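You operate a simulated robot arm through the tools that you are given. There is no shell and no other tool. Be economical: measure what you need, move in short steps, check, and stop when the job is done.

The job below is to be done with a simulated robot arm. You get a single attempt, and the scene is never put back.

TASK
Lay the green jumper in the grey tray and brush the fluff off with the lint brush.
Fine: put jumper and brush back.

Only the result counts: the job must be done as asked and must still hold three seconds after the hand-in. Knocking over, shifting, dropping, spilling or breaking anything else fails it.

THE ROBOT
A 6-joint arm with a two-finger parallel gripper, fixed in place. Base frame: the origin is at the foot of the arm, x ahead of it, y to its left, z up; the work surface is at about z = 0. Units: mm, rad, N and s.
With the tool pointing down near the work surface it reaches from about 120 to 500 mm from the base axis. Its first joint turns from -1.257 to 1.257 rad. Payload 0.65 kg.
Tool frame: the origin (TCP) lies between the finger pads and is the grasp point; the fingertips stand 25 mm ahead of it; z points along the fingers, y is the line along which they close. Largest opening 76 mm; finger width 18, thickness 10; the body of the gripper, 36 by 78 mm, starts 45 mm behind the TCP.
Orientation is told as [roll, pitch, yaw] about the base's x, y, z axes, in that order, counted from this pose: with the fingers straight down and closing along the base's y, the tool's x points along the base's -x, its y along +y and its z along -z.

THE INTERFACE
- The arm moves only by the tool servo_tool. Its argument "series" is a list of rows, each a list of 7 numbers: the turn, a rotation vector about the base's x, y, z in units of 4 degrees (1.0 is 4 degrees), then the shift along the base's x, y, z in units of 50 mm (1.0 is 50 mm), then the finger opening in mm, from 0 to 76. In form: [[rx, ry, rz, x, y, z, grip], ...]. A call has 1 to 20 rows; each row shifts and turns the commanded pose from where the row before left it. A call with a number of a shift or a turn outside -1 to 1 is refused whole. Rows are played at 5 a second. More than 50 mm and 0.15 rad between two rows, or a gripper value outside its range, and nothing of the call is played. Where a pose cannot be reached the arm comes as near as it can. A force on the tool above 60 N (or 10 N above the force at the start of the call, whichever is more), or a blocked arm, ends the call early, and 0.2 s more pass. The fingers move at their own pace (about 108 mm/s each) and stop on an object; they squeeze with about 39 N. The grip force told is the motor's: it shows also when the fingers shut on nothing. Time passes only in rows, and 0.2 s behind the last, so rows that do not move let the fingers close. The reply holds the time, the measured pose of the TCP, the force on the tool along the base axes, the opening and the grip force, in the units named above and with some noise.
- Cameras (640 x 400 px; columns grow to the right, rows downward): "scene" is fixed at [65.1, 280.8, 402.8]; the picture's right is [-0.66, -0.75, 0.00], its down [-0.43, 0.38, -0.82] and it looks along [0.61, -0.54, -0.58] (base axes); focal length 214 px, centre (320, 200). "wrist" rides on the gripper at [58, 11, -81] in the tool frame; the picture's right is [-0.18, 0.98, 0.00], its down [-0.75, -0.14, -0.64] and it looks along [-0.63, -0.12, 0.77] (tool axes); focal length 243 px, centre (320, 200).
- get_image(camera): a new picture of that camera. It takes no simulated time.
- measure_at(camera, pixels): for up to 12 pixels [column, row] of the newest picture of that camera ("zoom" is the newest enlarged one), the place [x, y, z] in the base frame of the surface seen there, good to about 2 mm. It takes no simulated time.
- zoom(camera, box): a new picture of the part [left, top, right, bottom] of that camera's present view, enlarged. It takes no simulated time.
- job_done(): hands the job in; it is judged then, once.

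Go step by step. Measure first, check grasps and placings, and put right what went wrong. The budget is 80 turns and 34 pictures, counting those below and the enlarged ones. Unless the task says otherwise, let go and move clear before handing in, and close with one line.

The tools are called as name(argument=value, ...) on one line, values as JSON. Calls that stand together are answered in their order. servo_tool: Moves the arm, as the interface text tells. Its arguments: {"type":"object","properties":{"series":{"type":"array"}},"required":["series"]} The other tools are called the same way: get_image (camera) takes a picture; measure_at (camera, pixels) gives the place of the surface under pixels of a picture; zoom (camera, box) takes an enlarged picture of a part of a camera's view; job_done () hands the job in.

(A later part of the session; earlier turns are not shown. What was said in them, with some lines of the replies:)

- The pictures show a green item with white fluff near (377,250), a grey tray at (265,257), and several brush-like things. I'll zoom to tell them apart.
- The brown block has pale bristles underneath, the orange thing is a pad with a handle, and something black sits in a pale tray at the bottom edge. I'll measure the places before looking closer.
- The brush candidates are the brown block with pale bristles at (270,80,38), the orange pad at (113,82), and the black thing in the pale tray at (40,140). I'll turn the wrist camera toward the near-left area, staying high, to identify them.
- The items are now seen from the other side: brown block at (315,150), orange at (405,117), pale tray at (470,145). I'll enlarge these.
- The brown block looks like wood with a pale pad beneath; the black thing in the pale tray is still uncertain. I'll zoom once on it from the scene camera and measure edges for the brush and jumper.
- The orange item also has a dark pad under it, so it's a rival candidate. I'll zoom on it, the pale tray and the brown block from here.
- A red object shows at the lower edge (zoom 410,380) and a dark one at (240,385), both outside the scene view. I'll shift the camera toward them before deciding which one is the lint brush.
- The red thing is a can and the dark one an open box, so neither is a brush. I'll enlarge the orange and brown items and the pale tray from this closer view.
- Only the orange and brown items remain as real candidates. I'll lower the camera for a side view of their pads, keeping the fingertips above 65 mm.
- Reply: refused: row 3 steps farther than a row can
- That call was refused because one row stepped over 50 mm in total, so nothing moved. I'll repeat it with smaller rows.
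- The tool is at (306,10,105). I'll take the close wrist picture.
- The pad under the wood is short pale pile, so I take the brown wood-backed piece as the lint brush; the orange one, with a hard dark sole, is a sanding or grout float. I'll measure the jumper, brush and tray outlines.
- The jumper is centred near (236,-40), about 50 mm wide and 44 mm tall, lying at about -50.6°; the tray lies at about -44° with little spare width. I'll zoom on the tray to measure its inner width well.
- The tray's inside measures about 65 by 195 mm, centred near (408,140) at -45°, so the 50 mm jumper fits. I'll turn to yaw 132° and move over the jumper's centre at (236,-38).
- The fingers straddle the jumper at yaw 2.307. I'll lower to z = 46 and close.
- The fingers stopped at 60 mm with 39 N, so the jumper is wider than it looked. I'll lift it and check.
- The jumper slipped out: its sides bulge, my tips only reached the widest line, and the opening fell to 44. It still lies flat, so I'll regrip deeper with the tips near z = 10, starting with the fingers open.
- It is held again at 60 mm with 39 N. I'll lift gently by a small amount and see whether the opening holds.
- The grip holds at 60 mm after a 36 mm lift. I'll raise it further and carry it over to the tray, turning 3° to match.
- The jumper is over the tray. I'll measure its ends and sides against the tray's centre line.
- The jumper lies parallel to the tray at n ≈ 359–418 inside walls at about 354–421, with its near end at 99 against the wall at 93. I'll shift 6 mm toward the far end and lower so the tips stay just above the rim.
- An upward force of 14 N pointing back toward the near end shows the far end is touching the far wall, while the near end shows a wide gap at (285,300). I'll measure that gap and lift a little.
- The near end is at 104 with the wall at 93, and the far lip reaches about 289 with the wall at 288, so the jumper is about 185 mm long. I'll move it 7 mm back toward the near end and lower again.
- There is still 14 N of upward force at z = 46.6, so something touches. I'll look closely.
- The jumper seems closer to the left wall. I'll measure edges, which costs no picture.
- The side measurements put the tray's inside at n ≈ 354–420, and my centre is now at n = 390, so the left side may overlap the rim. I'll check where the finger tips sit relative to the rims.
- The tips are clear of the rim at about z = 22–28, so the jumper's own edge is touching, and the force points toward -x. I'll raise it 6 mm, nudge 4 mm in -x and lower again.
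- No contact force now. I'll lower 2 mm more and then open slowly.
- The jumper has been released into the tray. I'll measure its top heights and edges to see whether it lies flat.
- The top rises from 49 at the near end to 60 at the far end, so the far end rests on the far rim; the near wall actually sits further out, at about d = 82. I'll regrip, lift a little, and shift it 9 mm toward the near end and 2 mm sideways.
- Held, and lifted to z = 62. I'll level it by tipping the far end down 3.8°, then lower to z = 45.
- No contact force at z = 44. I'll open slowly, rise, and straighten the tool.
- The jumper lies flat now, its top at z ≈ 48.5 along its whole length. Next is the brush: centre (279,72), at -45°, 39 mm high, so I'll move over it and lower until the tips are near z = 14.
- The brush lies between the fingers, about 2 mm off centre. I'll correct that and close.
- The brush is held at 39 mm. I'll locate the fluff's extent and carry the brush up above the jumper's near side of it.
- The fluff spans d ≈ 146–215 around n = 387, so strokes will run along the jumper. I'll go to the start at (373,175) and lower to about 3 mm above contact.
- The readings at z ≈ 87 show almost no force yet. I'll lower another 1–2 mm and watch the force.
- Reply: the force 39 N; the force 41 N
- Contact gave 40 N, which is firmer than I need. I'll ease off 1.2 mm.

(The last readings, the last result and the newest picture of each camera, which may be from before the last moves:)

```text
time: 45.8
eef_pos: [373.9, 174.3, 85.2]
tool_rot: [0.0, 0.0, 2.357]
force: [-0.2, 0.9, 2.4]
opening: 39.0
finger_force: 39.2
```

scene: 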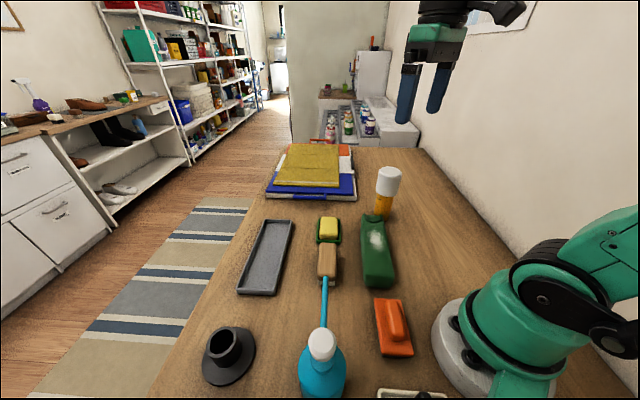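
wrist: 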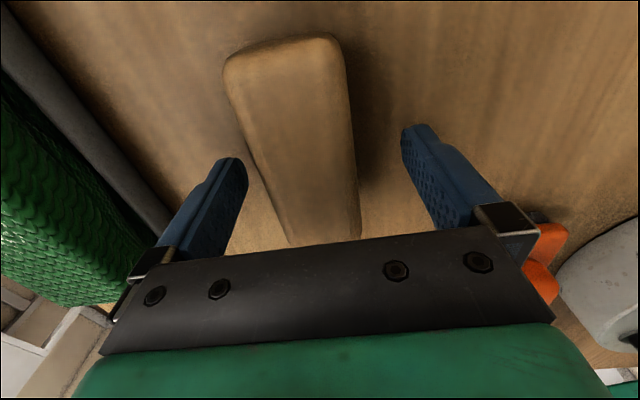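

About 2.4 N now, a light brushing pressure. I'll stroke 85 mm along the jumper over the fluff.

servo_tool(series=[[0, 0, 0, 0.12, -0.12, 0, 15], [0, 0, 0, 0.12, -0.12, 0, 15], [0, 0, 0, 0.12, -0.12, 0, 15], [0, 0, 0, 0.12, -0.12, 0, 15], [0, 0, 0, 0.12, -0.12, 0, 15]])

servo_tool(series=[[0, 0, 0, 0.12, -0.12, 0, 15], [0, 0, 0, 0.12, -0.12, 0, 15], [0, 0, 0, 0.12, -0.12, 0, 15], [0, 0, 0, 0.12, -0.12, 0, 15], [0, 0, 0, 0.12, -0.12, 0, 15]])

```text
time: 47.0
eef_pos: [404.0, 144.3, 85.8]
tool_rot: [0.001, -0.001, 2.356]
force: [0.1, 0.5, -0.1]
opening: 39.3
finger_force: 39.0
```

```text
time: 48.2
eef_pos: [432.4, 114.7, 86.5]
tool_rot: [0.001, -0.002, 2.357]
force: [0.7, -0.5, -0.3]
opening: 39.4
finger_force: 38.8
```

The pressure faded along the stroke. I'll lower in tiny steps here and stroke back.

servo_tool(series=[[0, 0, 0, 0, 0, -0.015, 15], [0, 0, 0, 0, 0, 0, 15]])

servo_tool(series=[[0, 0, 0, -0.12, 0.12, -0.004, 15], [0, 0, 0, -0.12, 0.12, 0, 15], [0, 0, 0, -0.12, 0.12, 0, 15], [0, 0, 0, -0.12, 0.12, 0, 15], [0, 0, 0, -0.12, 0.12, 0, 15]])

servo_tool(series=[[0, 0, 0, -0.12, 0.12, 0, 15], [0, 0, 0, -0.12, 0.12, 0, 15], [0, 0, 0, -0.12, 0.12, 0, 15], [0, 0, 0, -0.12, 0.12, 0, 15], [0, 0, 0, -0.12, 0.12, 0, 15]])

```text
time: 48.8
eef_pos: [435.0, 115.2, 85.5]
tool_rot: [-0.001, 0.0, 2.354]
force: [-1.7, 0.8, 7.0]
opening: 39.3
finger_force: 39.0
```

```text
time: 50.0
eef_pos: [404.6, 143.4, 85.1]
tool_rot: [0.0, 0.001, 2.353]
force: [9.4, -8.7, 25.9]
opening: 39.0
finger_force: 38.8
```

```text
time: 51.2
eef_pos: [372.9, 174.8, 83.7]
tool_rot: [0.0, -0.002, 2.355]
force: [4.7, -2.8, 9.9]
opening: 39.0
finger_force: 39.3
```

That stroke kept 7–26 N of contact. I'll do one more forward stroke, then lift and look.

servo_tool(series=[[0, 0, 0, 0.12, -0.12, 0, 15], [0, 0, 0, 0.12, -0.12, 0, 15], [0, 0, 0, 0.12, -0.12, 0, 15], [0, 0, 0, 0.12, -0.12, 0, 15], [0, 0, 0, 0.12, -0.12, 0, 15], [0, 0, 0, 0.12, -0.12, 0, 15], [0, 0, 0, 0.12, -0.12, 0, 15], [0, 0, 0, 0.12, -0.12, 0, 15], [0, 0, 0, 0.12, -0.12, 0, 15]])

servo_tool(series=[[0, 0, 0, 0, 0, 0.4, 15], [0, 0, 0, 0, 0, 0.8, 15], [0, 0, 0, 0, 0, 0.8, 15], [0, 0, 0, 0, 0, 0, 15]])

zoom(camera="scene", box=[220, 120, 380, 300])

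```text
time: 53.2
eef_pos: [428.4, 119.3, 86.0]
tool_rot: [0.001, 0.0, 2.357]
force: [-4.5, 5.2, 13.8]
opening: 39.2
finger_force: 38.9
```

```text
time: 54.2
eef_pos: [427.5, 120.5, 184.0]
tool_rot: [-0.001, 0.0, 2.358]
force: [1.2, -0.3, -0.6]
opening: 39.2
finger_force: 39.1
```

```text
2.22 times, centred on (300, 210) of scene
```

zoom: 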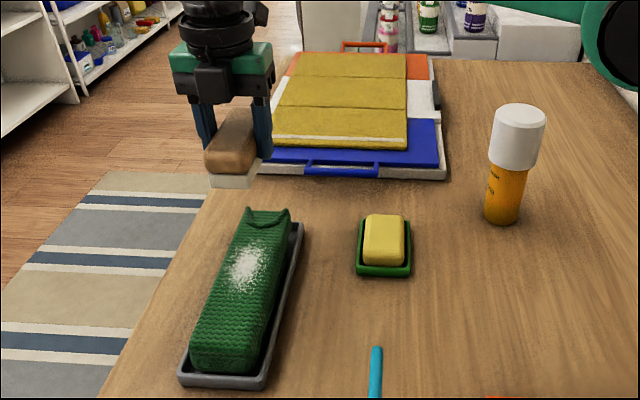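

The fluff at (245,268) is still visible. I need to know whether it has thinned, so I'll spend one picture on a tight zoom.

zoom(camera="scene", box=[300, 212, 460, 302])

```text
4.00 times, centred on (380, 257) of scene
```

zoom: 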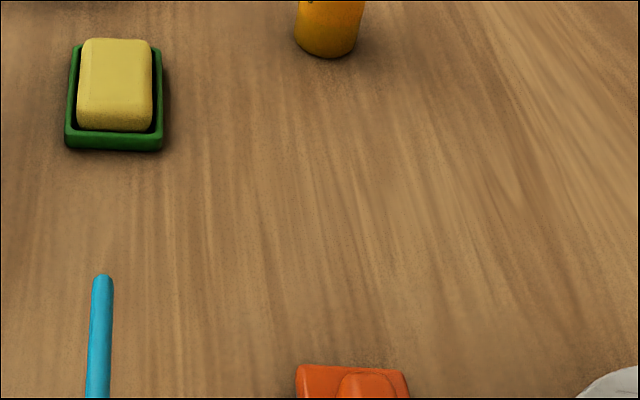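

I mis-aimed that one, so four pictures remain. From the view before, the fluff looks thinner but not gone; I'll do several more full strokes at the same height with slight sideways offsets.

servo_tool(series=[[0, 0, 0, 0, 0, -0.8, 15], [0, 0, 0, 0, 0, -0.8, 15], [0, 0, 0, 0, 0, -0.36, 15], [0, 0, 0, 0, 0, -0.04, 15], [0, 0, 0, 0, 0, 0, 15]])

servo_tool(series=[[0, 0, 0, -0.15, 0.15, 0, 15], [0, 0, 0, -0.15, 0.15, 0, 15], [0, 0, 0, -0.15, 0.15, 0, 15], [0, 0, 0, -0.15, 0.15, 0, 15], [0, 0, 0, -0.15, 0.15, 0, 15], [0, 0, 0, -0.15, 0.15, 0, 15], [0, 0, 0, -0.15, 0.15, 0, 15], [0, 0, 0, 0.05, 0.05, 0, 15]])

servo_tool(series=[[0, 0, 0, 0.15, -0.15, 0, 15], [0, 0, 0, 0.15, -0.15, 0, 15], [0, 0, 0, 0.15, -0.15, 0, 15], [0, 0, 0, 0.15, -0.15, 0, 15], [0, 0, 0, 0.15, -0.15, 0, 15], [0, 0, 0, 0.15, -0.15, 0, 15], [0, 0, 0, 0.15, -0.15, 0, 15], [0, 0, 0, -0.1, -0.1, 0, 15]])

servo_tool(series=[[0, 0, 0, -0.15, 0.15, 0, 15], [0, 0, 0, -0.15, 0.15, 0, 15], [0, 0, 0, -0.15, 0.15, 0, 15], [0, 0, 0, -0.15, 0.15, 0, 15], [0, 0, 0, -0.15, 0.15, 0, 15], [0, 0, 0, -0.15, 0.15, 0, 15], [0, 0, 0, -0.15, 0.15, 0, 15], [0, 0, 0, 0.05, 0.05, 0, 15]])

```text
time: 55.4
eef_pos: [427.6, 121.1, 85.0]
tool_rot: [0.001, 0.001, 2.356]
force: [0.1, 0.0, 27.9]
opening: 39.2
finger_force: 38.9
```

```text
time: 57.2
eef_pos: [377.2, 175.1, 85.9]
tool_rot: [-0.002, -0.003, 2.356]
force: [0.7, 0.3, -0.3]
opening: 39.1
finger_force: 39.1
```

```text
time: 59.0
eef_pos: [426.1, 117.7, 83.7]
tool_rot: [-0.002, 0.001, 2.357]
force: [5.4, 3.6, 13.3]
opening: 39.2
finger_force: 39.0
```

```text
time: 60.8
eef_pos: [376.0, 172.7, 84.5]
tool_rot: [0.0, -0.002, 2.355]
force: [-0.5, 0.3, -0.8]
opening: 39.2
finger_force: 39.1
```

Contact is lost toward the near end. I'll lower slightly and continue with firmer strokes.

servo_tool(series=[[0, 0, 0, 0, 0, -0.02, 15], [0, 0, 0, 0, 0, 0, 15]])

servo_tool(series=[[0, 0, 0, 0.15, -0.15, 0, 15], [0, 0, 0, 0.15, -0.15, 0, 15], [0, 0, 0, 0.15, -0.15, 0, 15], [0, 0, 0, 0.15, -0.15, 0, 15]])

servo_tool(series=[[0, 0, 0, 0.15, -0.15, 0, 15], [0, 0, 0, 0.15, -0.15, 0, 15], [0, 0, 0, 0.15, -0.15, 0, 15]])

servo_tool(series=[[0, 0, 0, -0.15, 0.15, 0, 15], [0, 0, 0, -0.15, 0.15, 0, 15], [0, 0, 0, -0.15, 0.15, 0, 15], [0, 0, 0, -0.15, 0.15, 0, 15], [0, 0, 0, -0.15, 0.15, 0, 15], [0, 0, 0, -0.15, 0.15, 0, 15], [0, 0, 0, -0.15, 0.15, 0, 15]])

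```text
time: 61.4
eef_pos: [375.7, 174.6, 83.6]
tool_rot: [-0.001, -0.003, 2.357]
force: [-2.5, 0.4, 31.1]
opening: 39.4
finger_force: 39.0
```

```text
time: 62.4
eef_pos: [406.4, 143.6, 83.9]
tool_rot: [0.0, -0.002, 2.357]
force: [-8.0, 7.8, 22.4]
opening: 39.3
finger_force: 39.2
```

```text
time: 63.2
eef_pos: [426.5, 120.1, 84.3]
tool_rot: [0.0, -0.002, 2.356]
force: [-6.6, 8.1, 19.1]
opening: 39.4
finger_force: 38.6
```

```text
time: 64.8
eef_pos: [375.5, 171.8, 84.1]
tool_rot: [0.002, 0.0, 2.356]
force: [5.9, -4.8, 13.5]
opening: 39.3
finger_force: 39.0
```

Both strokes kept 13–31 N of contact. I'll lift clear and view the fluff, aimed at the jumper this time.

servo_tool(series=[[0, 0, 0, 0, 0, 0.4, 15], [0, 0, 0, 0.5, -0.5, 0.6, 15], [0, 0, 0, 0.5, -0.5, 0.6, 15], [0, 0, 0, 0, 0, 0.6, 15], [0, 0, 0, 0, 0, 0, 15]])

zoom(camera="scene", box=[230, 205, 330, 295])

```text
time: 66.0
eef_pos: [424.5, 122.9, 194.5]
tool_rot: [0.0, -0.001, 2.355]
force: [-0.4, 0.1, -0.5]
opening: 38.9
finger_force: 39.5
```

```text
4.44 times, centred on (280, 250) of scene
```

zoom: 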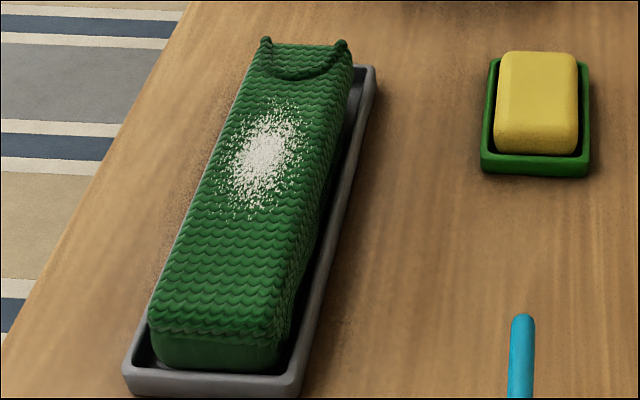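

After seven strokes with good contact the fluff is unchanged, so this wooden block isn't the lint brush after all (likely a board eraser). I'll return it to its exact spot at (278.8,72.4) and then use the orange pad, whose dark sole would be the lint velvet.

servo_tool(series=[[0, 0, 0, -0.73, -0.25, -0.3, 15], [0, 0, 0, -0.73, -0.25, -0.3, 15], [0, 0, 0, -0.73, -0.25, -0.4, 15], [0, 0, 0, -0.72, -0.26, -0.4, 15], [0, 0, 0, 0, 0, 0, 15]])

```text
time: 67.2
eef_pos: [279.3, 71.0, 123.4]
tool_rot: [0.001, 0.0, 2.356]
force: [0.3, 0.1, -0.5]
opening: 39.3
finger_force: 38.9
```

I'm over the original spot. I'll lower to about z = 40, then feel for the table.

servo_tool(series=[[0, 0, 0, 0, 0.02, -0.6, 15], [0, 0, 0, 0, 0, -0.6, 15], [0, 0, 0, 0, 0, -0.4, 15], [0, 0, 0, 0, 0, -0.06, 15], [0, 0, 0, 0, 0, 0, 15]])

servo_tool(series=[[0, 0, 0, 0, 0, -0.04, 15], [0, 0, 0, 0, 0, 0, 15]])

```text
time: 68.4
eef_pos: [280.7, 73.6, 40.6]
tool_rot: [0.0, -0.002, 2.357]
force: [-0.4, -0.4, -1.0]
opening: 39.5
finger_force: 38.5
```

```text
time: 69.0
eef_pos: [279.6, 73.8, 39.4]
tool_rot: [0.0, 0.001, 2.358]
force: [0.3, -0.2, 0.0]
opening: 39.1
finger_force: 39.0
```

servo_tool(series=[[0, 0, 0, -0.01, -0.02, -0.04, 15], [0, 0, 0, 0, 0, 0, 15]])

servo_tool(series=[[0, 0, 0, 0, 0, -0.02, 15], [0, 0, 0, 0, 0, 0, 15]])

```text
time: 69.6
eef_pos: [279.3, 72.3, 36.8]
tool_rot: [0.0, -0.002, 2.355]
force: [-0.1, -0.7, -0.8]
opening: 39.2
finger_force: 38.7
```

```text
time: 70.2
eef_pos: [279.8, 71.7, 35.7]
tool_rot: [-0.001, -0.002, 2.357]
force: [0.1, 0.4, -0.8]
opening: 39.2
finger_force: 39.1
```

No contact yet at z = 35.7. I'll keep lowering by 1 mm steps.

servo_tool(series=[[0, 0, 0, 0, 0, -0.02, 15], [0, 0, 0, 0, 0, 0, 15]])

servo_tool(series=[[0, 0, 0, 0, 0, 0, 46], [0, 0, 0, 0, 0, 0, 56], [0, 0, 0, 0, 0, 0, 70], [0, 0, 0, 0, 0, 0, 76]])

servo_tool(series=[[0, 0, 0, 0, 0, 0.4, 76], [0, 0, 0, 0, 0, 0.8, 76], [0, 0, 0, 0, 0, 0.8, 76], [0, 0, 0, 0, 0, 0, 76]])

get_image(camera="scene")

```text
time: 70.8
eef_pos: [279.9, 71.9, 35.8]
tool_rot: [0.0, -0.002, 2.357]
force: [-1.8, -0.2, 41.0]
opening: 39.2
finger_force: 38.7
```

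```text
time: 71.8
eef_pos: [280.6, 71.5, 33.8]
tool_rot: [0.001, -0.001, 2.355]
force: [-0.1, -0.3, -0.2]
opening: 76.0
finger_force: 0.0
```

```text
time: 72.8
eef_pos: [279.6, 73.0, 135.5]
tool_rot: [0.0, -0.001, 2.358]
force: [-0.6, -0.1, -0.8]
opening: 75.9
finger_force: 0.0
```

```text
2 pictures are left
```

scene: 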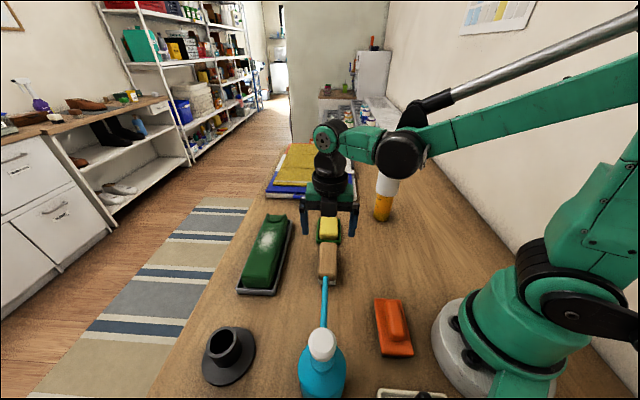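

The block is back in place. I'll measure it, the orange pad and handle, the robot's foot edge and the spout tip.

measure_at(camera="scene", pixels=[[321, 245], [335, 245], [319, 274], [334, 275], [327, 262], [389, 312], [387, 325], [403, 325], [395, 325], [399, 345], [391, 345], [407, 345]])

measure_at(camera="scene", pixels=[[376, 300], [400, 300], [382, 354], [412, 354], [397, 318], [402, 352], [433, 330], [440, 350], [326, 279], [323, 320], [389, 308], [404, 350]])

```text
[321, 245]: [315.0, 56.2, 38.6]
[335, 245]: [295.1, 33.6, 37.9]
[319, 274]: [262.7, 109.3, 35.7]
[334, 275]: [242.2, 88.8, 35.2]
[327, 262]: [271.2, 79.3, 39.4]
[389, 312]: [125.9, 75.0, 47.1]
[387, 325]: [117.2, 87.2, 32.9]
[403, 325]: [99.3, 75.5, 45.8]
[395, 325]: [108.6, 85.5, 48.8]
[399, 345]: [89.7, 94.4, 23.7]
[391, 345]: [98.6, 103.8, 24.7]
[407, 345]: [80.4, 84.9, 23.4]
```

```text
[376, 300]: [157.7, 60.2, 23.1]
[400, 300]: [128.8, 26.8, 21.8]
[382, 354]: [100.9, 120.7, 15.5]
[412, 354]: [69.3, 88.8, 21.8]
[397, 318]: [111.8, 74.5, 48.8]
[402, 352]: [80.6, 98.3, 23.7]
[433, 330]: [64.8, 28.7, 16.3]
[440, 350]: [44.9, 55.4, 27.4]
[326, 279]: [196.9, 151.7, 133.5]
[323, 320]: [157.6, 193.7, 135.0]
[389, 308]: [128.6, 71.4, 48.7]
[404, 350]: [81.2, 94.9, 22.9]
```

The block is back within 1 mm. The orange pad's handle runs along -45°, about 20 mm wide and up to z = 49, centred near (113,76); I'll go there by a detour away from the spout tip at (197,152,134), with the fingers at 44 mm.

servo_tool(series=[[0, 0, 0, 0, 0, 0.1, 44], [0, 0, 0, -0.6, -0.4, 0, 44], [0, 0, 0, -0.6, -0.4, 0, 44], [0, 0, 0, -0.5, 0, 0, 44], [0, 0, 0, -0.5, 0.2, 0, 44], [0, 0, 0, -0.5, 0.3, 0, 44], [0, 0, 0, -0.33, 0.2, 0, 44], [0, 0, 0, -0.3, 0.17, 0, 44], [0, 0, 0, 0, 0, 0, 44]])

```text
time: 74.8
eef_pos: [116.5, 79.3, 138.4]
tool_rot: [0.001, -0.001, 2.356]
force: [-0.5, 0.2, 1.2]
opening: 44.1
finger_force: 0.1
out of reach, approached as far as the arm can: row 8
```

The arm stopped 3–4 mm short at this height. The reach is better lower down, so I'll descend part way and check.

servo_tool(series=[[0, 0, 0, 0, 0, -0.5, 44], [0, 0, 0, 0, 0, -0.5, 44], [0, 0, 0, 0, 0, -0.3, 44], [0, 0, 0, 0, 0, 0, 44]])

```text
time: 75.8
eef_pos: [121.3, 81.2, 79.3]
tool_rot: [0.001, -0.002, 2.357]
force: [0.1, 0.4, -0.8]
opening: 43.9
finger_force: 0.0
```

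At z = 79 the tool is at (121,81). I'll try shifting toward the handle's centre.

servo_tool(series=[[0, 0, 0, -0.08, -0.06, 0, 44], [0, 0, 0, -0.08, -0.05, 0, 44], [0, 0, 0, 0, 0, 0, 44]])

```text
time: 76.6
eef_pos: [115.8, 77.4, 84.7]
tool_rot: [0.001, -0.001, 2.354]
force: [-0.2, 0.2, 0.3]
opening: 43.9
finger_force: 0.1
```

The arm slides along a reach limit near r ≈ 140 here. I'll descend with the fingers a bit wider and see where it actually gets to at handle height.

servo_tool(series=[[0, 0, 0, 0, 0, -0.3, 52], [0, 0, 0, 0, 0, -0.2, 52], [0, 0, 0, 0, 0, 0, 52]])

```text
time: 77.4
eef_pos: [131.2, 86.4, 61.1]
tool_rot: [0.0, -0.002, 2.356]
force: [-0.5, 0.6, 0.2]
opening: 51.8
finger_force: 0.0
```

With the tool upright the arm reaches only r ≈ 157 at this height, short of the handle. I'll go up and turn to yaw 45°, so the jaws can take the roughly 45 mm handle by its ends; that way a lean of the tool toward the base doesn't upset the grip.

servo_tool(series=[[0, 0, 0, 0.1, 0, 0.5, 76], [0, 0, 0, 0.1, 0, 0.5, 76], [0, 0, -1, 0, 0, 0.5, 76], [0, 0, -1, 0, 0, 0, 76], [0, 0, -1, 0, 0, 0, 76], [0, 0, -1, 0, 0, 0, 76], [0, 0, -1, 0, 0, 0, 76], [0, 0, -1, 0, 0, 0, 76], [0, 0, -1, 0, 0, 0, 76], [0, 0, -1, 0, 0, 0, 76], [0, 0, -1, 0, 0, 0, 76], [0, 0, -1, 0, 0, 0, 76], [0, 0, -1, 0, 0, 0, 76], [0, 0, -1, 0, 0, 0, 76], [0, 0, -1, 0, 0, 0, 76], [0, 0, -1, 0, 0, 0, 76], [0, 0, -1, 0, 0, 0, 76], [0, 0, -1, 0, 0, 0, 76], [0, 0, -1, 0, 0, 0, 76], [0, 0, -1, 0, 0, 0, 76]])

servo_tool(series=[[0, 0, -1, 0, 0, 0, 76], [0, 0, -1, 0, 0, 0, 76], [0, 0, -1, 0, 0, 0, 76], [0, 0, -1, 0, 0, 0, 76], [0, 0, -0.5, 0, 0, 0, 76], [0, 0, 0, 0, 0, 0, 76]])

measure_at(camera="scene", pixels=[[390, 305], [391, 307], [394, 304], [398, 335], [400, 337], [402, 339], [400, 333], [397, 341], [404, 335], [388, 303], [405, 340], [394, 337]])

```text
time: 81.6
eef_pos: [118.9, 73.7, 124.4]
tool_rot: [-0.001, -0.002, 1.098]
force: [-0.3, 0.0, -0.7]
opening: 75.8
finger_force: 0.0
```

```text
time: 83.0
eef_pos: [118.4, 73.9, 123.7]
tool_rot: [-0.001, -0.001, 0.787]
force: [0.2, 0.0, 0.6]
opening: 75.7
finger_force: 0.1
```

```text
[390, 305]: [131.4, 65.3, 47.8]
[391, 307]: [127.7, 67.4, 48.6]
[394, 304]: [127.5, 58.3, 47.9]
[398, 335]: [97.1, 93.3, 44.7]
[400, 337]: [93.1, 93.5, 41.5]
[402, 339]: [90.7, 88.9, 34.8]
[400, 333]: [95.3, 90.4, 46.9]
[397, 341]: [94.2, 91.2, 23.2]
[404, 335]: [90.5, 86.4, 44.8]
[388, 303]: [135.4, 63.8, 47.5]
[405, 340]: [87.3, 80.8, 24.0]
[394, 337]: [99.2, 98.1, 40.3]
```

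The handle's ends are at d ≈ 0 and 52, centred near (112,76), so the 76 mm opening spans it. I'll lean the tool 12° toward the base, centre it, and descend to z = 62 to see if it gets there.

servo_tool(series=[[-0.7, 0.7, 0, -0.07, 0.07, 0, 76], [-0.7, 0.7, 0, 0, 0, 0, 76], [-0.7, 0.7, 0, 0, 0, 0, 76], [0, 0, 0, 0, 0, -0.4, 76], [0, 0, 0, 0, 0, -0.4, 76], [0, 0, 0, 0, 0, -0.44, 76], [0, 0, 0, 0, 0, 0, 76]])

```text
time: 84.6
eef_pos: [115.6, 76.9, 61.3]
tool_rot: [-0.001, 0.206, 0.785]
force: [-0.1, -0.1, -0.2]
opening: 75.9
finger_force: 0.0
```

With the lean it reaches (115.6,76.9,61). I'll descend to about z = 53 and close on the handle ends.

servo_tool(series=[[0, 0, 0, 0, 0, -0.1, 76], [0, 0, 0, 0, 0, -0.06, 76], [0, 0, 0, 0, 0, 0, 76]])

servo_tool(series=[[0, 0, 0, 0, 0, 0, 64], [0, 0, 0, 0, 0, 0, 54], [0, 0, 0, 0, 0, 0, 40], [0, 0, 0, 0, 0, 0, 25], [0, 0, 0, 0, 0, 0, 25]])

servo_tool(series=[[0, 0, 0, 0, 0, 0.1, 25], [0, 0, 0, 0, 0, 0.3, 25], [0, 0, 0, 0, 0, 0.5, 25], [0, 0, 0, 0, 0, 0, 25]])

```text
time: 85.4
eef_pos: [114.7, 76.2, 53.1]
tool_rot: [0.001, 0.204, 0.786]
force: [-0.2, 0.4, -0.3]
opening: 75.8
finger_force: 0.1
```

```text
time: 86.6
eef_pos: [115.5, 75.6, 53.6]
tool_rot: [0.002, 0.206, 0.787]
force: [0.4, -0.2, 1.2]
opening: 59.2
finger_force: 39.0
```

```text
time: 87.6
eef_pos: [115.9, 76.5, 99.1]
tool_rot: [0.001, 0.205, 0.786]
force: [0.1, 0.1, -0.1]
opening: 59.2
finger_force: 39.4
```

The orange brush is held by its handle at 59 mm. I'll carry it by the same detour, at z = 150, to the stroke start over the jumper.

servo_tool(series=[[0, 0, 0, 0, 0, 0.5, 25], [0, 0, 0, 0, 0, 0.5, 25], [0, 0, 0, 0.6, -0.35, 0, 25], [0, 0, 0, 0.6, -0.35, 0, 25], [0, 0, 0, 0.7, 0.2, 0, 25], [0, 0, 0, 0.7, 0.2, 0, 25], [0, 0, 0, 0.7, 0.2, 0, 25], [0, 0, 0, 0.6, 0.7, 0, 25], [0, 0, 0, 0.6, 0.7, 0, 25], [0, 0, 0, 0.65, 0.68, 0, 25], [0, 0, 0, 0, 0, 0, 25]])

```text
time: 90.0
eef_pos: [372.0, 176.3, 149.8]
tool_rot: [0.002, 0.205, 0.787]
force: [-0.5, -0.3, -0.7]
opening: 58.9
finger_force: 39.1
```

Over the start point with the brush still held. I'll lower to z ≈ 104, then feel for contact in small steps.

servo_tool(series=[[0, 0, 0, 0, 0, -0.5, 25], [0, 0, 0, 0, 0, -0.4, 25], [0, 0, 0, 0, 0, 0, 25]])

servo_tool(series=[[0, 0, 0, 0, 0, -0.03, 25], [0, 0, 0, 0, 0, 0, 25]])

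servo_tool(series=[[0, 0, 0, 0, 0, -0.02, 25], [0, 0, 0, 0, 0, 0, 25]])

```text
time: 90.8
eef_pos: [370.7, 175.3, 105.1]
tool_rot: [-0.001, 0.206, 0.784]
force: [0.3, 0.9, -0.8]
opening: 59.3
finger_force: 39.2
```

```text
time: 91.4
eef_pos: [372.7, 175.5, 102.8]
tool_rot: [-0.001, 0.206, 0.785]
force: [-0.4, 0.1, -1.0]
opening: 59.0
finger_force: 39.0
```

```text
time: 92.0
eef_pos: [371.9, 174.7, 102.3]
tool_rot: [0.0, 0.206, 0.786]
force: [0.4, 0.7, 18.6]
opening: 58.8
finger_force: 38.9
```

Contact at z ≈ 102 with 19 N. I'll stroke forward and back over the fluff.

servo_tool(series=[[0, 0, 0, 0.15, -0.15, 0, 25], [0, 0, 0, 0.15, -0.15, 0, 25], [0, 0, 0, 0.15, -0.15, 0, 25], [0, 0, 0, 0.15, -0.15, 0, 25], [0, 0, 0, 0.15, -0.15, 0, 25], [0, 0, 0, 0.15, -0.15, 0, 25], [0, 0, 0, 0.15, -0.15, 0, 25], [0, 0, 0, 0.15, -0.15, 0, 25]])

servo_tool(series=[[0, 0, 0, -0.15, 0.15, 0, 25], [0, 0, 0, -0.15, 0.15, 0, 25], [0, 0, 0, -0.15, 0.15, 0, 25], [0, 0, 0, -0.15, 0.15, 0, 25], [0, 0, 0, -0.15, 0.15, 0, 25], [0, 0, 0, -0.15, 0.15, 0, 25], [0, 0, 0, -0.15, 0.15, 0, 25], [0, 0, 0, -0.15, 0.15, 0, 25]])

```text
time: 93.8
eef_pos: [433.1, 115.3, 101.4]
tool_rot: [0.001, 0.206, 0.788]
force: [-16.8, 17.4, 42.6]
opening: 59.3
finger_force: 39.5
```

```text
time: 95.6
eef_pos: [373.3, 174.4, 102.8]
tool_rot: [-0.001, 0.207, 0.788]
force: [0.3, -0.7, 0.6]
opening: 59.1
finger_force: 39.7
```

The forward stroke had up to 43 N, the back stroke little. I'll do another pair slightly lower, then lift and look.

servo_tool(series=[[0, 0, 0, 0, 0, -0.02, 25], [0, 0, 0, 0.15, -0.15, 0, 25], [0, 0, 0, 0.15, -0.15, 0, 25], [0, 0, 0, 0.15, -0.15, 0, 25], [0, 0, 0, 0.15, -0.15, 0, 25], [0, 0, 0, 0.15, -0.15, 0.01, 25], [0, 0, 0, 0.15, -0.15, 0, 25], [0, 0, 0, 0.15, -0.15, 0, 25], [0, 0, 0, 0.15, -0.15, 0, 25]])

servo_tool(series=[[0, 0, 0, -0.15, 0.15, 0, 25], [0, 0, 0, -0.15, 0.15, 0, 25], [0, 0, 0, -0.15, 0.15, 0, 25], [0, 0, 0, -0.15, 0.15, 0, 25], [0, 0, 0, -0.15, 0.15, 0, 25], [0, 0, 0, -0.15, 0.15, 0, 25], [0, 0, 0, -0.15, 0.15, 0, 25], [0, 0, 0, -0.15, 0.15, 0, 25]])

servo_tool(series=[[0, 0, 0, 0, 0, 0.4, 25], [0, 0, 0, 0.5, -0.5, 0.6, 25], [0, 0, 0, 0.5, -0.5, 0.6, 25], [0, 0, 0, 0, 0, 0.3, 25], [0, 0, 0, 0, 0, 0, 25]])

zoom(camera="scene", box=[230, 205, 330, 295])

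```text
time: 97.6
eef_pos: [431.9, 115.5, 101.2]
tool_rot: [-0.001, 0.206, 0.785]
force: [-11.8, 10.5, 25.1]
opening: 59.4
finger_force: 38.8
```

```text
time: 99.4
eef_pos: [371.9, 175.5, 101.7]
tool_rot: [0.001, 0.207, 0.785]
force: [0.0, 0.1, 0.0]
opening: 59.3
finger_force: 38.4
```

```text
time: 100.6
eef_pos: [421.4, 122.9, 195.6]
tool_rot: [0.0, 0.206, 0.785]
force: [-0.7, 0.0, 0.0]
opening: 59.3
finger_force: 39.1
```

```text
4.44 times, centred on (280, 250) of scene
```

zoom: 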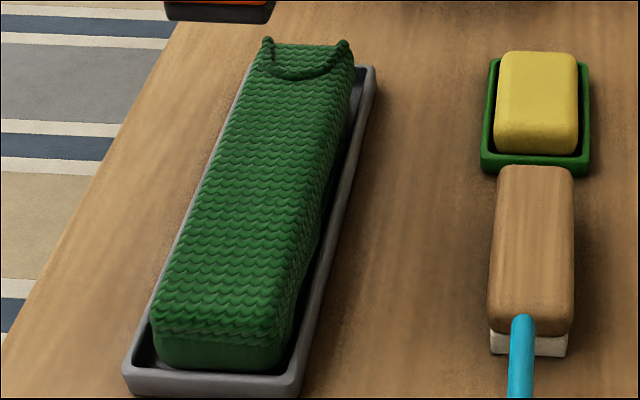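

The fluff is gone: the knit is clean across the whole top. I'll take the brush back to its place by the same detour.

servo_tool(series=[[0, 0, 0, -0.71, -0.25, -0.2, 25], [0, 0, 0, -0.71, -0.25, -0.2, 25], [0, 0, 0, -0.71, -0.25, -0.2, 25], [0, 0, 0, -0.71, -0.25, -0.2, 25], [0, 0, 0, -0.7, -0.2, 0, 25], [0, 0, 0, -0.7, -0.2, 0, 25], [0, 0, 0, -0.7, -0.2, 0, 25], [0, 0, 0, -0.6, 0.34, 0, 25], [0, 0, 0, -0.57, 0.33, 0, 25], [0, 0, 0, 0, 0, -0.6, 25], [0, 0, 0, 0, 0, -0.6, 25], [0, 0, 0, 0, 0, 0, 25]])

```text
time: 103.2
eef_pos: [118.5, 78.6, 97.2]
tool_rot: [0.0, 0.206, 0.785]
force: [-0.4, -0.2, -0.5]
opening: 59.0
finger_force: 39.6
```

At (118.5,78.6); the grasp pose was (115.2,76.1,53.4). I'll correct and lower to about z = 56.

servo_tool(series=[[0, 0, 0, -0.055, -0.045, -0.4, 25], [0, 0, 0, 0, 0, -0.4, 25], [0, 0, 0, 0, 0, 0, 25]])

servo_tool(series=[[0, 0, 0, 0, 0, -0.03, 25], [0, 0, 0, 0, 0, 0, 25]])

```text
time: 104.0
eef_pos: [114.6, 76.4, 55.3]
tool_rot: [0.0, 0.205, 0.784]
force: [0.1, 0.4, -1.2]
opening: 59.2
finger_force: 38.8
```

```text
time: 104.6
eef_pos: [115.3, 76.8, 55.3]
tool_rot: [-0.002, 0.206, 0.785]
force: [-0.3, 0.5, -0.4]
opening: 59.0
finger_force: 38.6
```

servo_tool(series=[[0, 0, 0, 0, 0, -0.02, 25], [0, 0, 0, 0, 0, 0, 25]])

servo_tool(series=[[0, 0, 0, 0, 0, -0.015, 25], [0, 0, 0, 0, 0, 0, 25]])

```text
time: 105.2
eef_pos: [114.8, 76.5, 53.5]
tool_rot: [0.0, 0.206, 0.784]
force: [0.4, -0.5, -0.3]
opening: 59.1
finger_force: 38.5
```

```text
time: 105.8
eef_pos: [115.5, 76.7, 52.5]
tool_rot: [-0.001, 0.207, 0.786]
force: [-0.4, -0.6, -0.1]
opening: 59.2
finger_force: 39.4
```

Nearly on the table. I'll lower a final 1 mm, release, rise and straighten the tool, and measure the jumper's present place in the last zoom.

servo_tool(series=[[0, 0, 0, 0, 0, -0.02, 25], [0, 0, 0, 0, 0, 0, 25], [0, 0, 0, 0, 0, 0, 62], [0, 0, 0, 0, 0, 0, 70], [0, 0, 0, 0, 0, 0, 76], [0, 0, 0, 0, 0, 0, 76]])

servo_tool(series=[[0, 0, 0, 0, 0, 0.3, 76], [0, 0, 0, 0, 0, 0.6, 76], [0, 0, 0, 0, 0, 0.9, 76], [0.7, -0.7, 0, 0.6, -0.35, 0, 76], [0.7, -0.7, 0, 0.6, -0.35, 0, 76], [0.7, -0.7, 0, 0, 0, 0, 76], [0, 0, 0, 0, 0, 0, 76]])

measure_at(camera="zoom", pixels=[[215, 345], [215, 300], [240, 200], [290, 90], [160, 300], [285, 300], [312, 250], [318, 200], [215, 190], [348, 80], [264, 70], [225, 160]])

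```text
time: 107.2
eef_pos: [115.6, 75.6, 52.3]
tool_rot: [0.001, 0.206, 0.786]
force: [0.0, -0.1, -0.3]
opening: 75.8
finger_force: 0.1
```

```text
time: 108.8
eef_pos: [173.5, 42.1, 142.1]
tool_rot: [0.001, -0.001, 0.784]
force: [0.6, 0.1, 0.1]
opening: 76.1
finger_force: 0.0
```

```text
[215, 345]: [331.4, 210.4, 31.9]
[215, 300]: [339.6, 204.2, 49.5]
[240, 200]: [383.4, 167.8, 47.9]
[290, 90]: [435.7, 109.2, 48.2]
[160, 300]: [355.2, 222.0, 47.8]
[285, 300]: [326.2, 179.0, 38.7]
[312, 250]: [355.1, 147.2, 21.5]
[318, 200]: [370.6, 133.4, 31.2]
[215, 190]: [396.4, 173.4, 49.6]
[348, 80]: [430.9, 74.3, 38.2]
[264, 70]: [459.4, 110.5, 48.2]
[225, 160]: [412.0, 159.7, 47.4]
```

The jumper is where it was, its near end at d ≈ 86. I'll turn back to yaw 135° while moving over the tray to (398.6,148.7).

servo_tool(series=[[0, 0, 1, 0.5, 0.1, 0, 76], [0, 0, 1, 0.5, 0.1, 0, 76], [0, 0, 1, 0.5, 0.2, 0, 76], [0, 0, 1, 0.5, 0.3, 0, 76], [0, 0, 1, 0.5, 0.3, 0, 76], [0, 0, 1, 0.5, 0.3, 0, 76], [0, 0, 1, 0.5, 0.3, 0, 76], [0, 0, 1, 0.5, 0.3, 0, 76], [0, 0, 1, 0.5, 0.23, 0, 76], [0, 0, 1, 0, 0, 0, 76], [0, 0, 1, 0, 0, 0, 76], [0, 0, 1, 0, 0, 0, 76], [0, 0, 1, 0, 0, 0, 76], [0, 0, 1, 0, 0, 0, 76], [0, 0, 1, 0, 0, 0, 76], [0, 0, 1, 0, 0, 0, 76], [0, 0, 1, 0, 0, 0, 76], [0, 0, 1, 0, 0, 0, 76], [0, 0, 1, 0, 0, 0, 76], [0, 0, 1, 0, 0, 0, 76]])

servo_tool(series=[[0, 0, 1, 0, 0, 0, 76], [0, 0, 1, 0, 0, 0, 76], [0, 0, 0.5, 0, 0, -0.4, 76], [0, 0, 0, 0, 0, -0.4, 76], [0, 0, 0, 0, 0, -0.4, 76], [0, 0, 0, 0, 0, 0, 76]])

```text
time: 113.0
eef_pos: [398.2, 149.2, 141.9]
tool_rot: [0.001, -0.001, 2.183]
force: [-0.3, 0.6, 0.1]
opening: 76.1
finger_force: 0.0
```

```text
time: 114.4
eef_pos: [399.8, 148.4, 81.5]
tool_rot: [-0.001, -0.003, 2.357]
force: [0.1, 0.1, 0.3]
opening: 76.1
finger_force: 0.0
```

Aligned at yaw 2.357 above the jumper. I'll lower to z ≈ 44, keeping the tips just above the rim, close firmly, and lift slowly.

servo_tool(series=[[0, 0, 0, 0, 0, -0.4, 76], [0, 0, 0, 0, 0, -0.36, 76], [0, 0, 0, 0, 0, 0, 76], [0, 0, 0, 0, 0, 0, 62], [0, 0, 0, 0, 0, 0, 45], [0, 0, 0, 0, 0, 0, 30], [0, 0, 0, 0, 0, 0, 30], [0, 0, 0, 0, 0, 0, 30]])

servo_tool(series=[[0, 0, 0, 0, 0, 0.06, 30], [0, 0, 0, 0, 0, 0.06, 30], [0, 0, 0, 0, 0, 0.1, 30], [0, 0, 0, 0, 0, 0.1, 30], [0, 0, 0, 0, 0, 0.1, 30], [0, 0, 0, 0, 0, 0, 30]])

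```text
time: 116.2
eef_pos: [399.1, 147.8, 44.0]
tool_rot: [-0.002, -0.001, 2.357]
force: [0.6, -0.3, 0.5]
opening: 60.1
finger_force: 38.7
```

```text
time: 117.6
eef_pos: [399.9, 148.8, 65.0]
tool_rot: [-0.001, -0.002, 2.358]
force: [0.4, -0.1, -0.6]
opening: 60.1
finger_force: 39.5
```

It holds at 60 mm. I'll lift on and carry it back to (236.8,-39.2), turning back 3°.

servo_tool(series=[[0, 0, 0, 0, 0, 0.2, 30], [0, 0, 0, 0, 0, 0.3, 30], [0, 0, 0, 0, 0, 0.4, 30], [0, 0, 0, 0, 0, 0.3, 30], [0, 0, -0.25, -0.25, -0.28, 0, 30], [0, 0, -0.25, -0.43, -0.5, 0, 30], [0, 0, -0.25, -0.43, -0.5, 0, 30], [0, 0, 0, -0.43, -0.5, 0, 30], [0, 0, 0, -0.43, -0.5, 0, 30], [0, 0, 0, -0.43, -0.5, 0, 30], [0, 0, 0, -0.43, -0.5, 0, 30], [0, 0, 0, -0.42, -0.47, 0, 30], [0, 0, 0, 0, 0, 0, 30]])

```text
time: 120.4
eef_pos: [236.4, -39.9, 124.4]
tool_rot: [0.001, -0.001, 2.304]
force: [0.4, 0.3, -1.0]
opening: 60.6
finger_force: 39.0
```

Back above the jumper's first place. I'll lower to z ≈ 43 and then by small steps to the table.

servo_tool(series=[[0, 0, 0, 0, 0, -0.5, 30], [0, 0, 0, 0, 0, -0.5, 30], [0, 0, 0, 0, 0, -0.4, 30], [0, 0, 0, 0, 0, -0.2, 30], [0, 0, 0, 0, 0, 0, 30]])

servo_tool(series=[[0, 0, 0, 0, 0, -0.04, 30], [0, 0, 0, 0, 0, 0, 30]])

```text
time: 121.6
eef_pos: [237.2, -39.3, 43.9]
tool_rot: [-0.001, -0.001, 2.303]
force: [0.3, -0.2, -1.0]
opening: 60.2
finger_force: 38.8
```

```text
time: 122.2
eef_pos: [237.2, -38.9, 43.9]
tool_rot: [0.0, -0.001, 2.305]
force: [-0.1, 0.1, -0.1]
opening: 60.1
finger_force: 38.8
```

servo_tool(series=[[0, 0, 0, 0, 0, -0.03, 30], [0, 0, 0, 0, 0, -0.02, 30], [0, 0, 0, 0, 0, 0, 30]])

servo_tool(series=[[0, 0, 0, 0, 0, 0, 64], [0, 0, 0, 0, 0, 0, 70], [0, 0, 0, 0, 0, 0, 76], [0, 0, 0, 0, 0, 0, 76]])

servo_tool(series=[[0, 0, 0, 0, 0, 0.3, 76], [0, 0, 0, 0, 0, 0.6, 76], [0, 0, 0, 0, 0, 0.9, 76], [0, 0, 0, 0, 0, 0.9, 76], [0, 0, 0, 0, 0, 0.9, 76], [0, 0, 0, 0, 0, 0, 76]])

get_image(camera="scene")

measure_at(camera="scene", pixels=[[365, 219], [382, 217], [366, 275], [392, 273], [365, 245], [387, 245], [376, 300], [400, 300], [382, 354], [412, 354], [389, 308], [397, 318]])

```text
time: 123.0
eef_pos: [236.7, -38.3, 40.0]
tool_rot: [0.001, -0.001, 2.303]
force: [-0.1, -0.9, 0.3]
opening: 60.3
finger_force: 38.9
```

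```text
time: 124.0
eef_pos: [236.8, -38.1, 40.7]
tool_rot: [0.001, -0.002, 2.305]
force: [0.7, 0.3, 0.3]
opening: 75.9
finger_force: 0.0
```

```text
time: 125.4
eef_pos: [236.6, -38.8, 219.5]
tool_rot: [0.003, -0.001, 2.305]
force: [0.1, 0.0, -0.4]
opening: 76.1
finger_force: 0.0
```

```text
0 pictures are left
```

scene: 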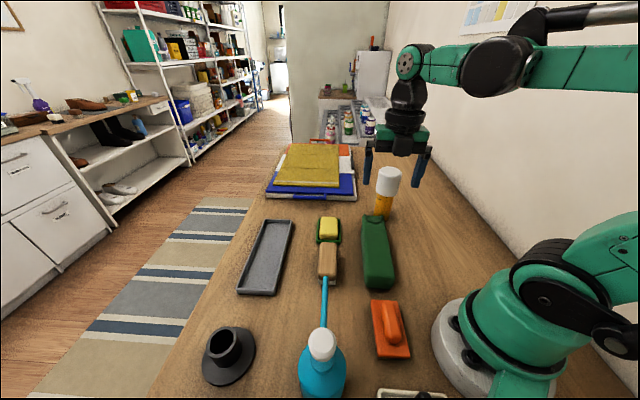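

```text
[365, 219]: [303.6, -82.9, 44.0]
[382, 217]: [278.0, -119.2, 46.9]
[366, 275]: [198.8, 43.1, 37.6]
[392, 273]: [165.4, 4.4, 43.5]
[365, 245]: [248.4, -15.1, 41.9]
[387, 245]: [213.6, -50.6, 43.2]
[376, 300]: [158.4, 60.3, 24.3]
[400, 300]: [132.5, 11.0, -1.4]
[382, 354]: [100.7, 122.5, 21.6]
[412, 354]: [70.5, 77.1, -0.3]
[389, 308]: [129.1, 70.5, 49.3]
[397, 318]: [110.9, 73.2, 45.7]
```

The jumper lies clean in its first place, matching the earlier points within 2–3 mm; the orange brush sits about 3 px left of before. I'll measure its corners to judge the offset.

measure_at(camera="scene", pixels=[[373, 302], [396, 301], [380, 355], [408, 354], [386, 340], [404, 348], [380, 330]])

```text
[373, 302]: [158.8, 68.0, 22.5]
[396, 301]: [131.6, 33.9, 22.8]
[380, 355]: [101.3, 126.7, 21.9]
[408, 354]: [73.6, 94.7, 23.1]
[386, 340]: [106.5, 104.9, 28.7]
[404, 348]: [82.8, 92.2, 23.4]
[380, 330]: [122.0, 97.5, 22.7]
```

The orange brush lies flat about 7 mm from its first place, the jumper is clean and back, and the hand is clear. I'm handing in.

job_done()

```text
The job is handed in.
```

The fluff is brushed off in the tray and the jumper is back in its place. The orange lint brush is back too, about 7 mm from where it started. I first tried the wooden block by mistake; it took off no fluff, and I put it back within about 1 mm of its place.
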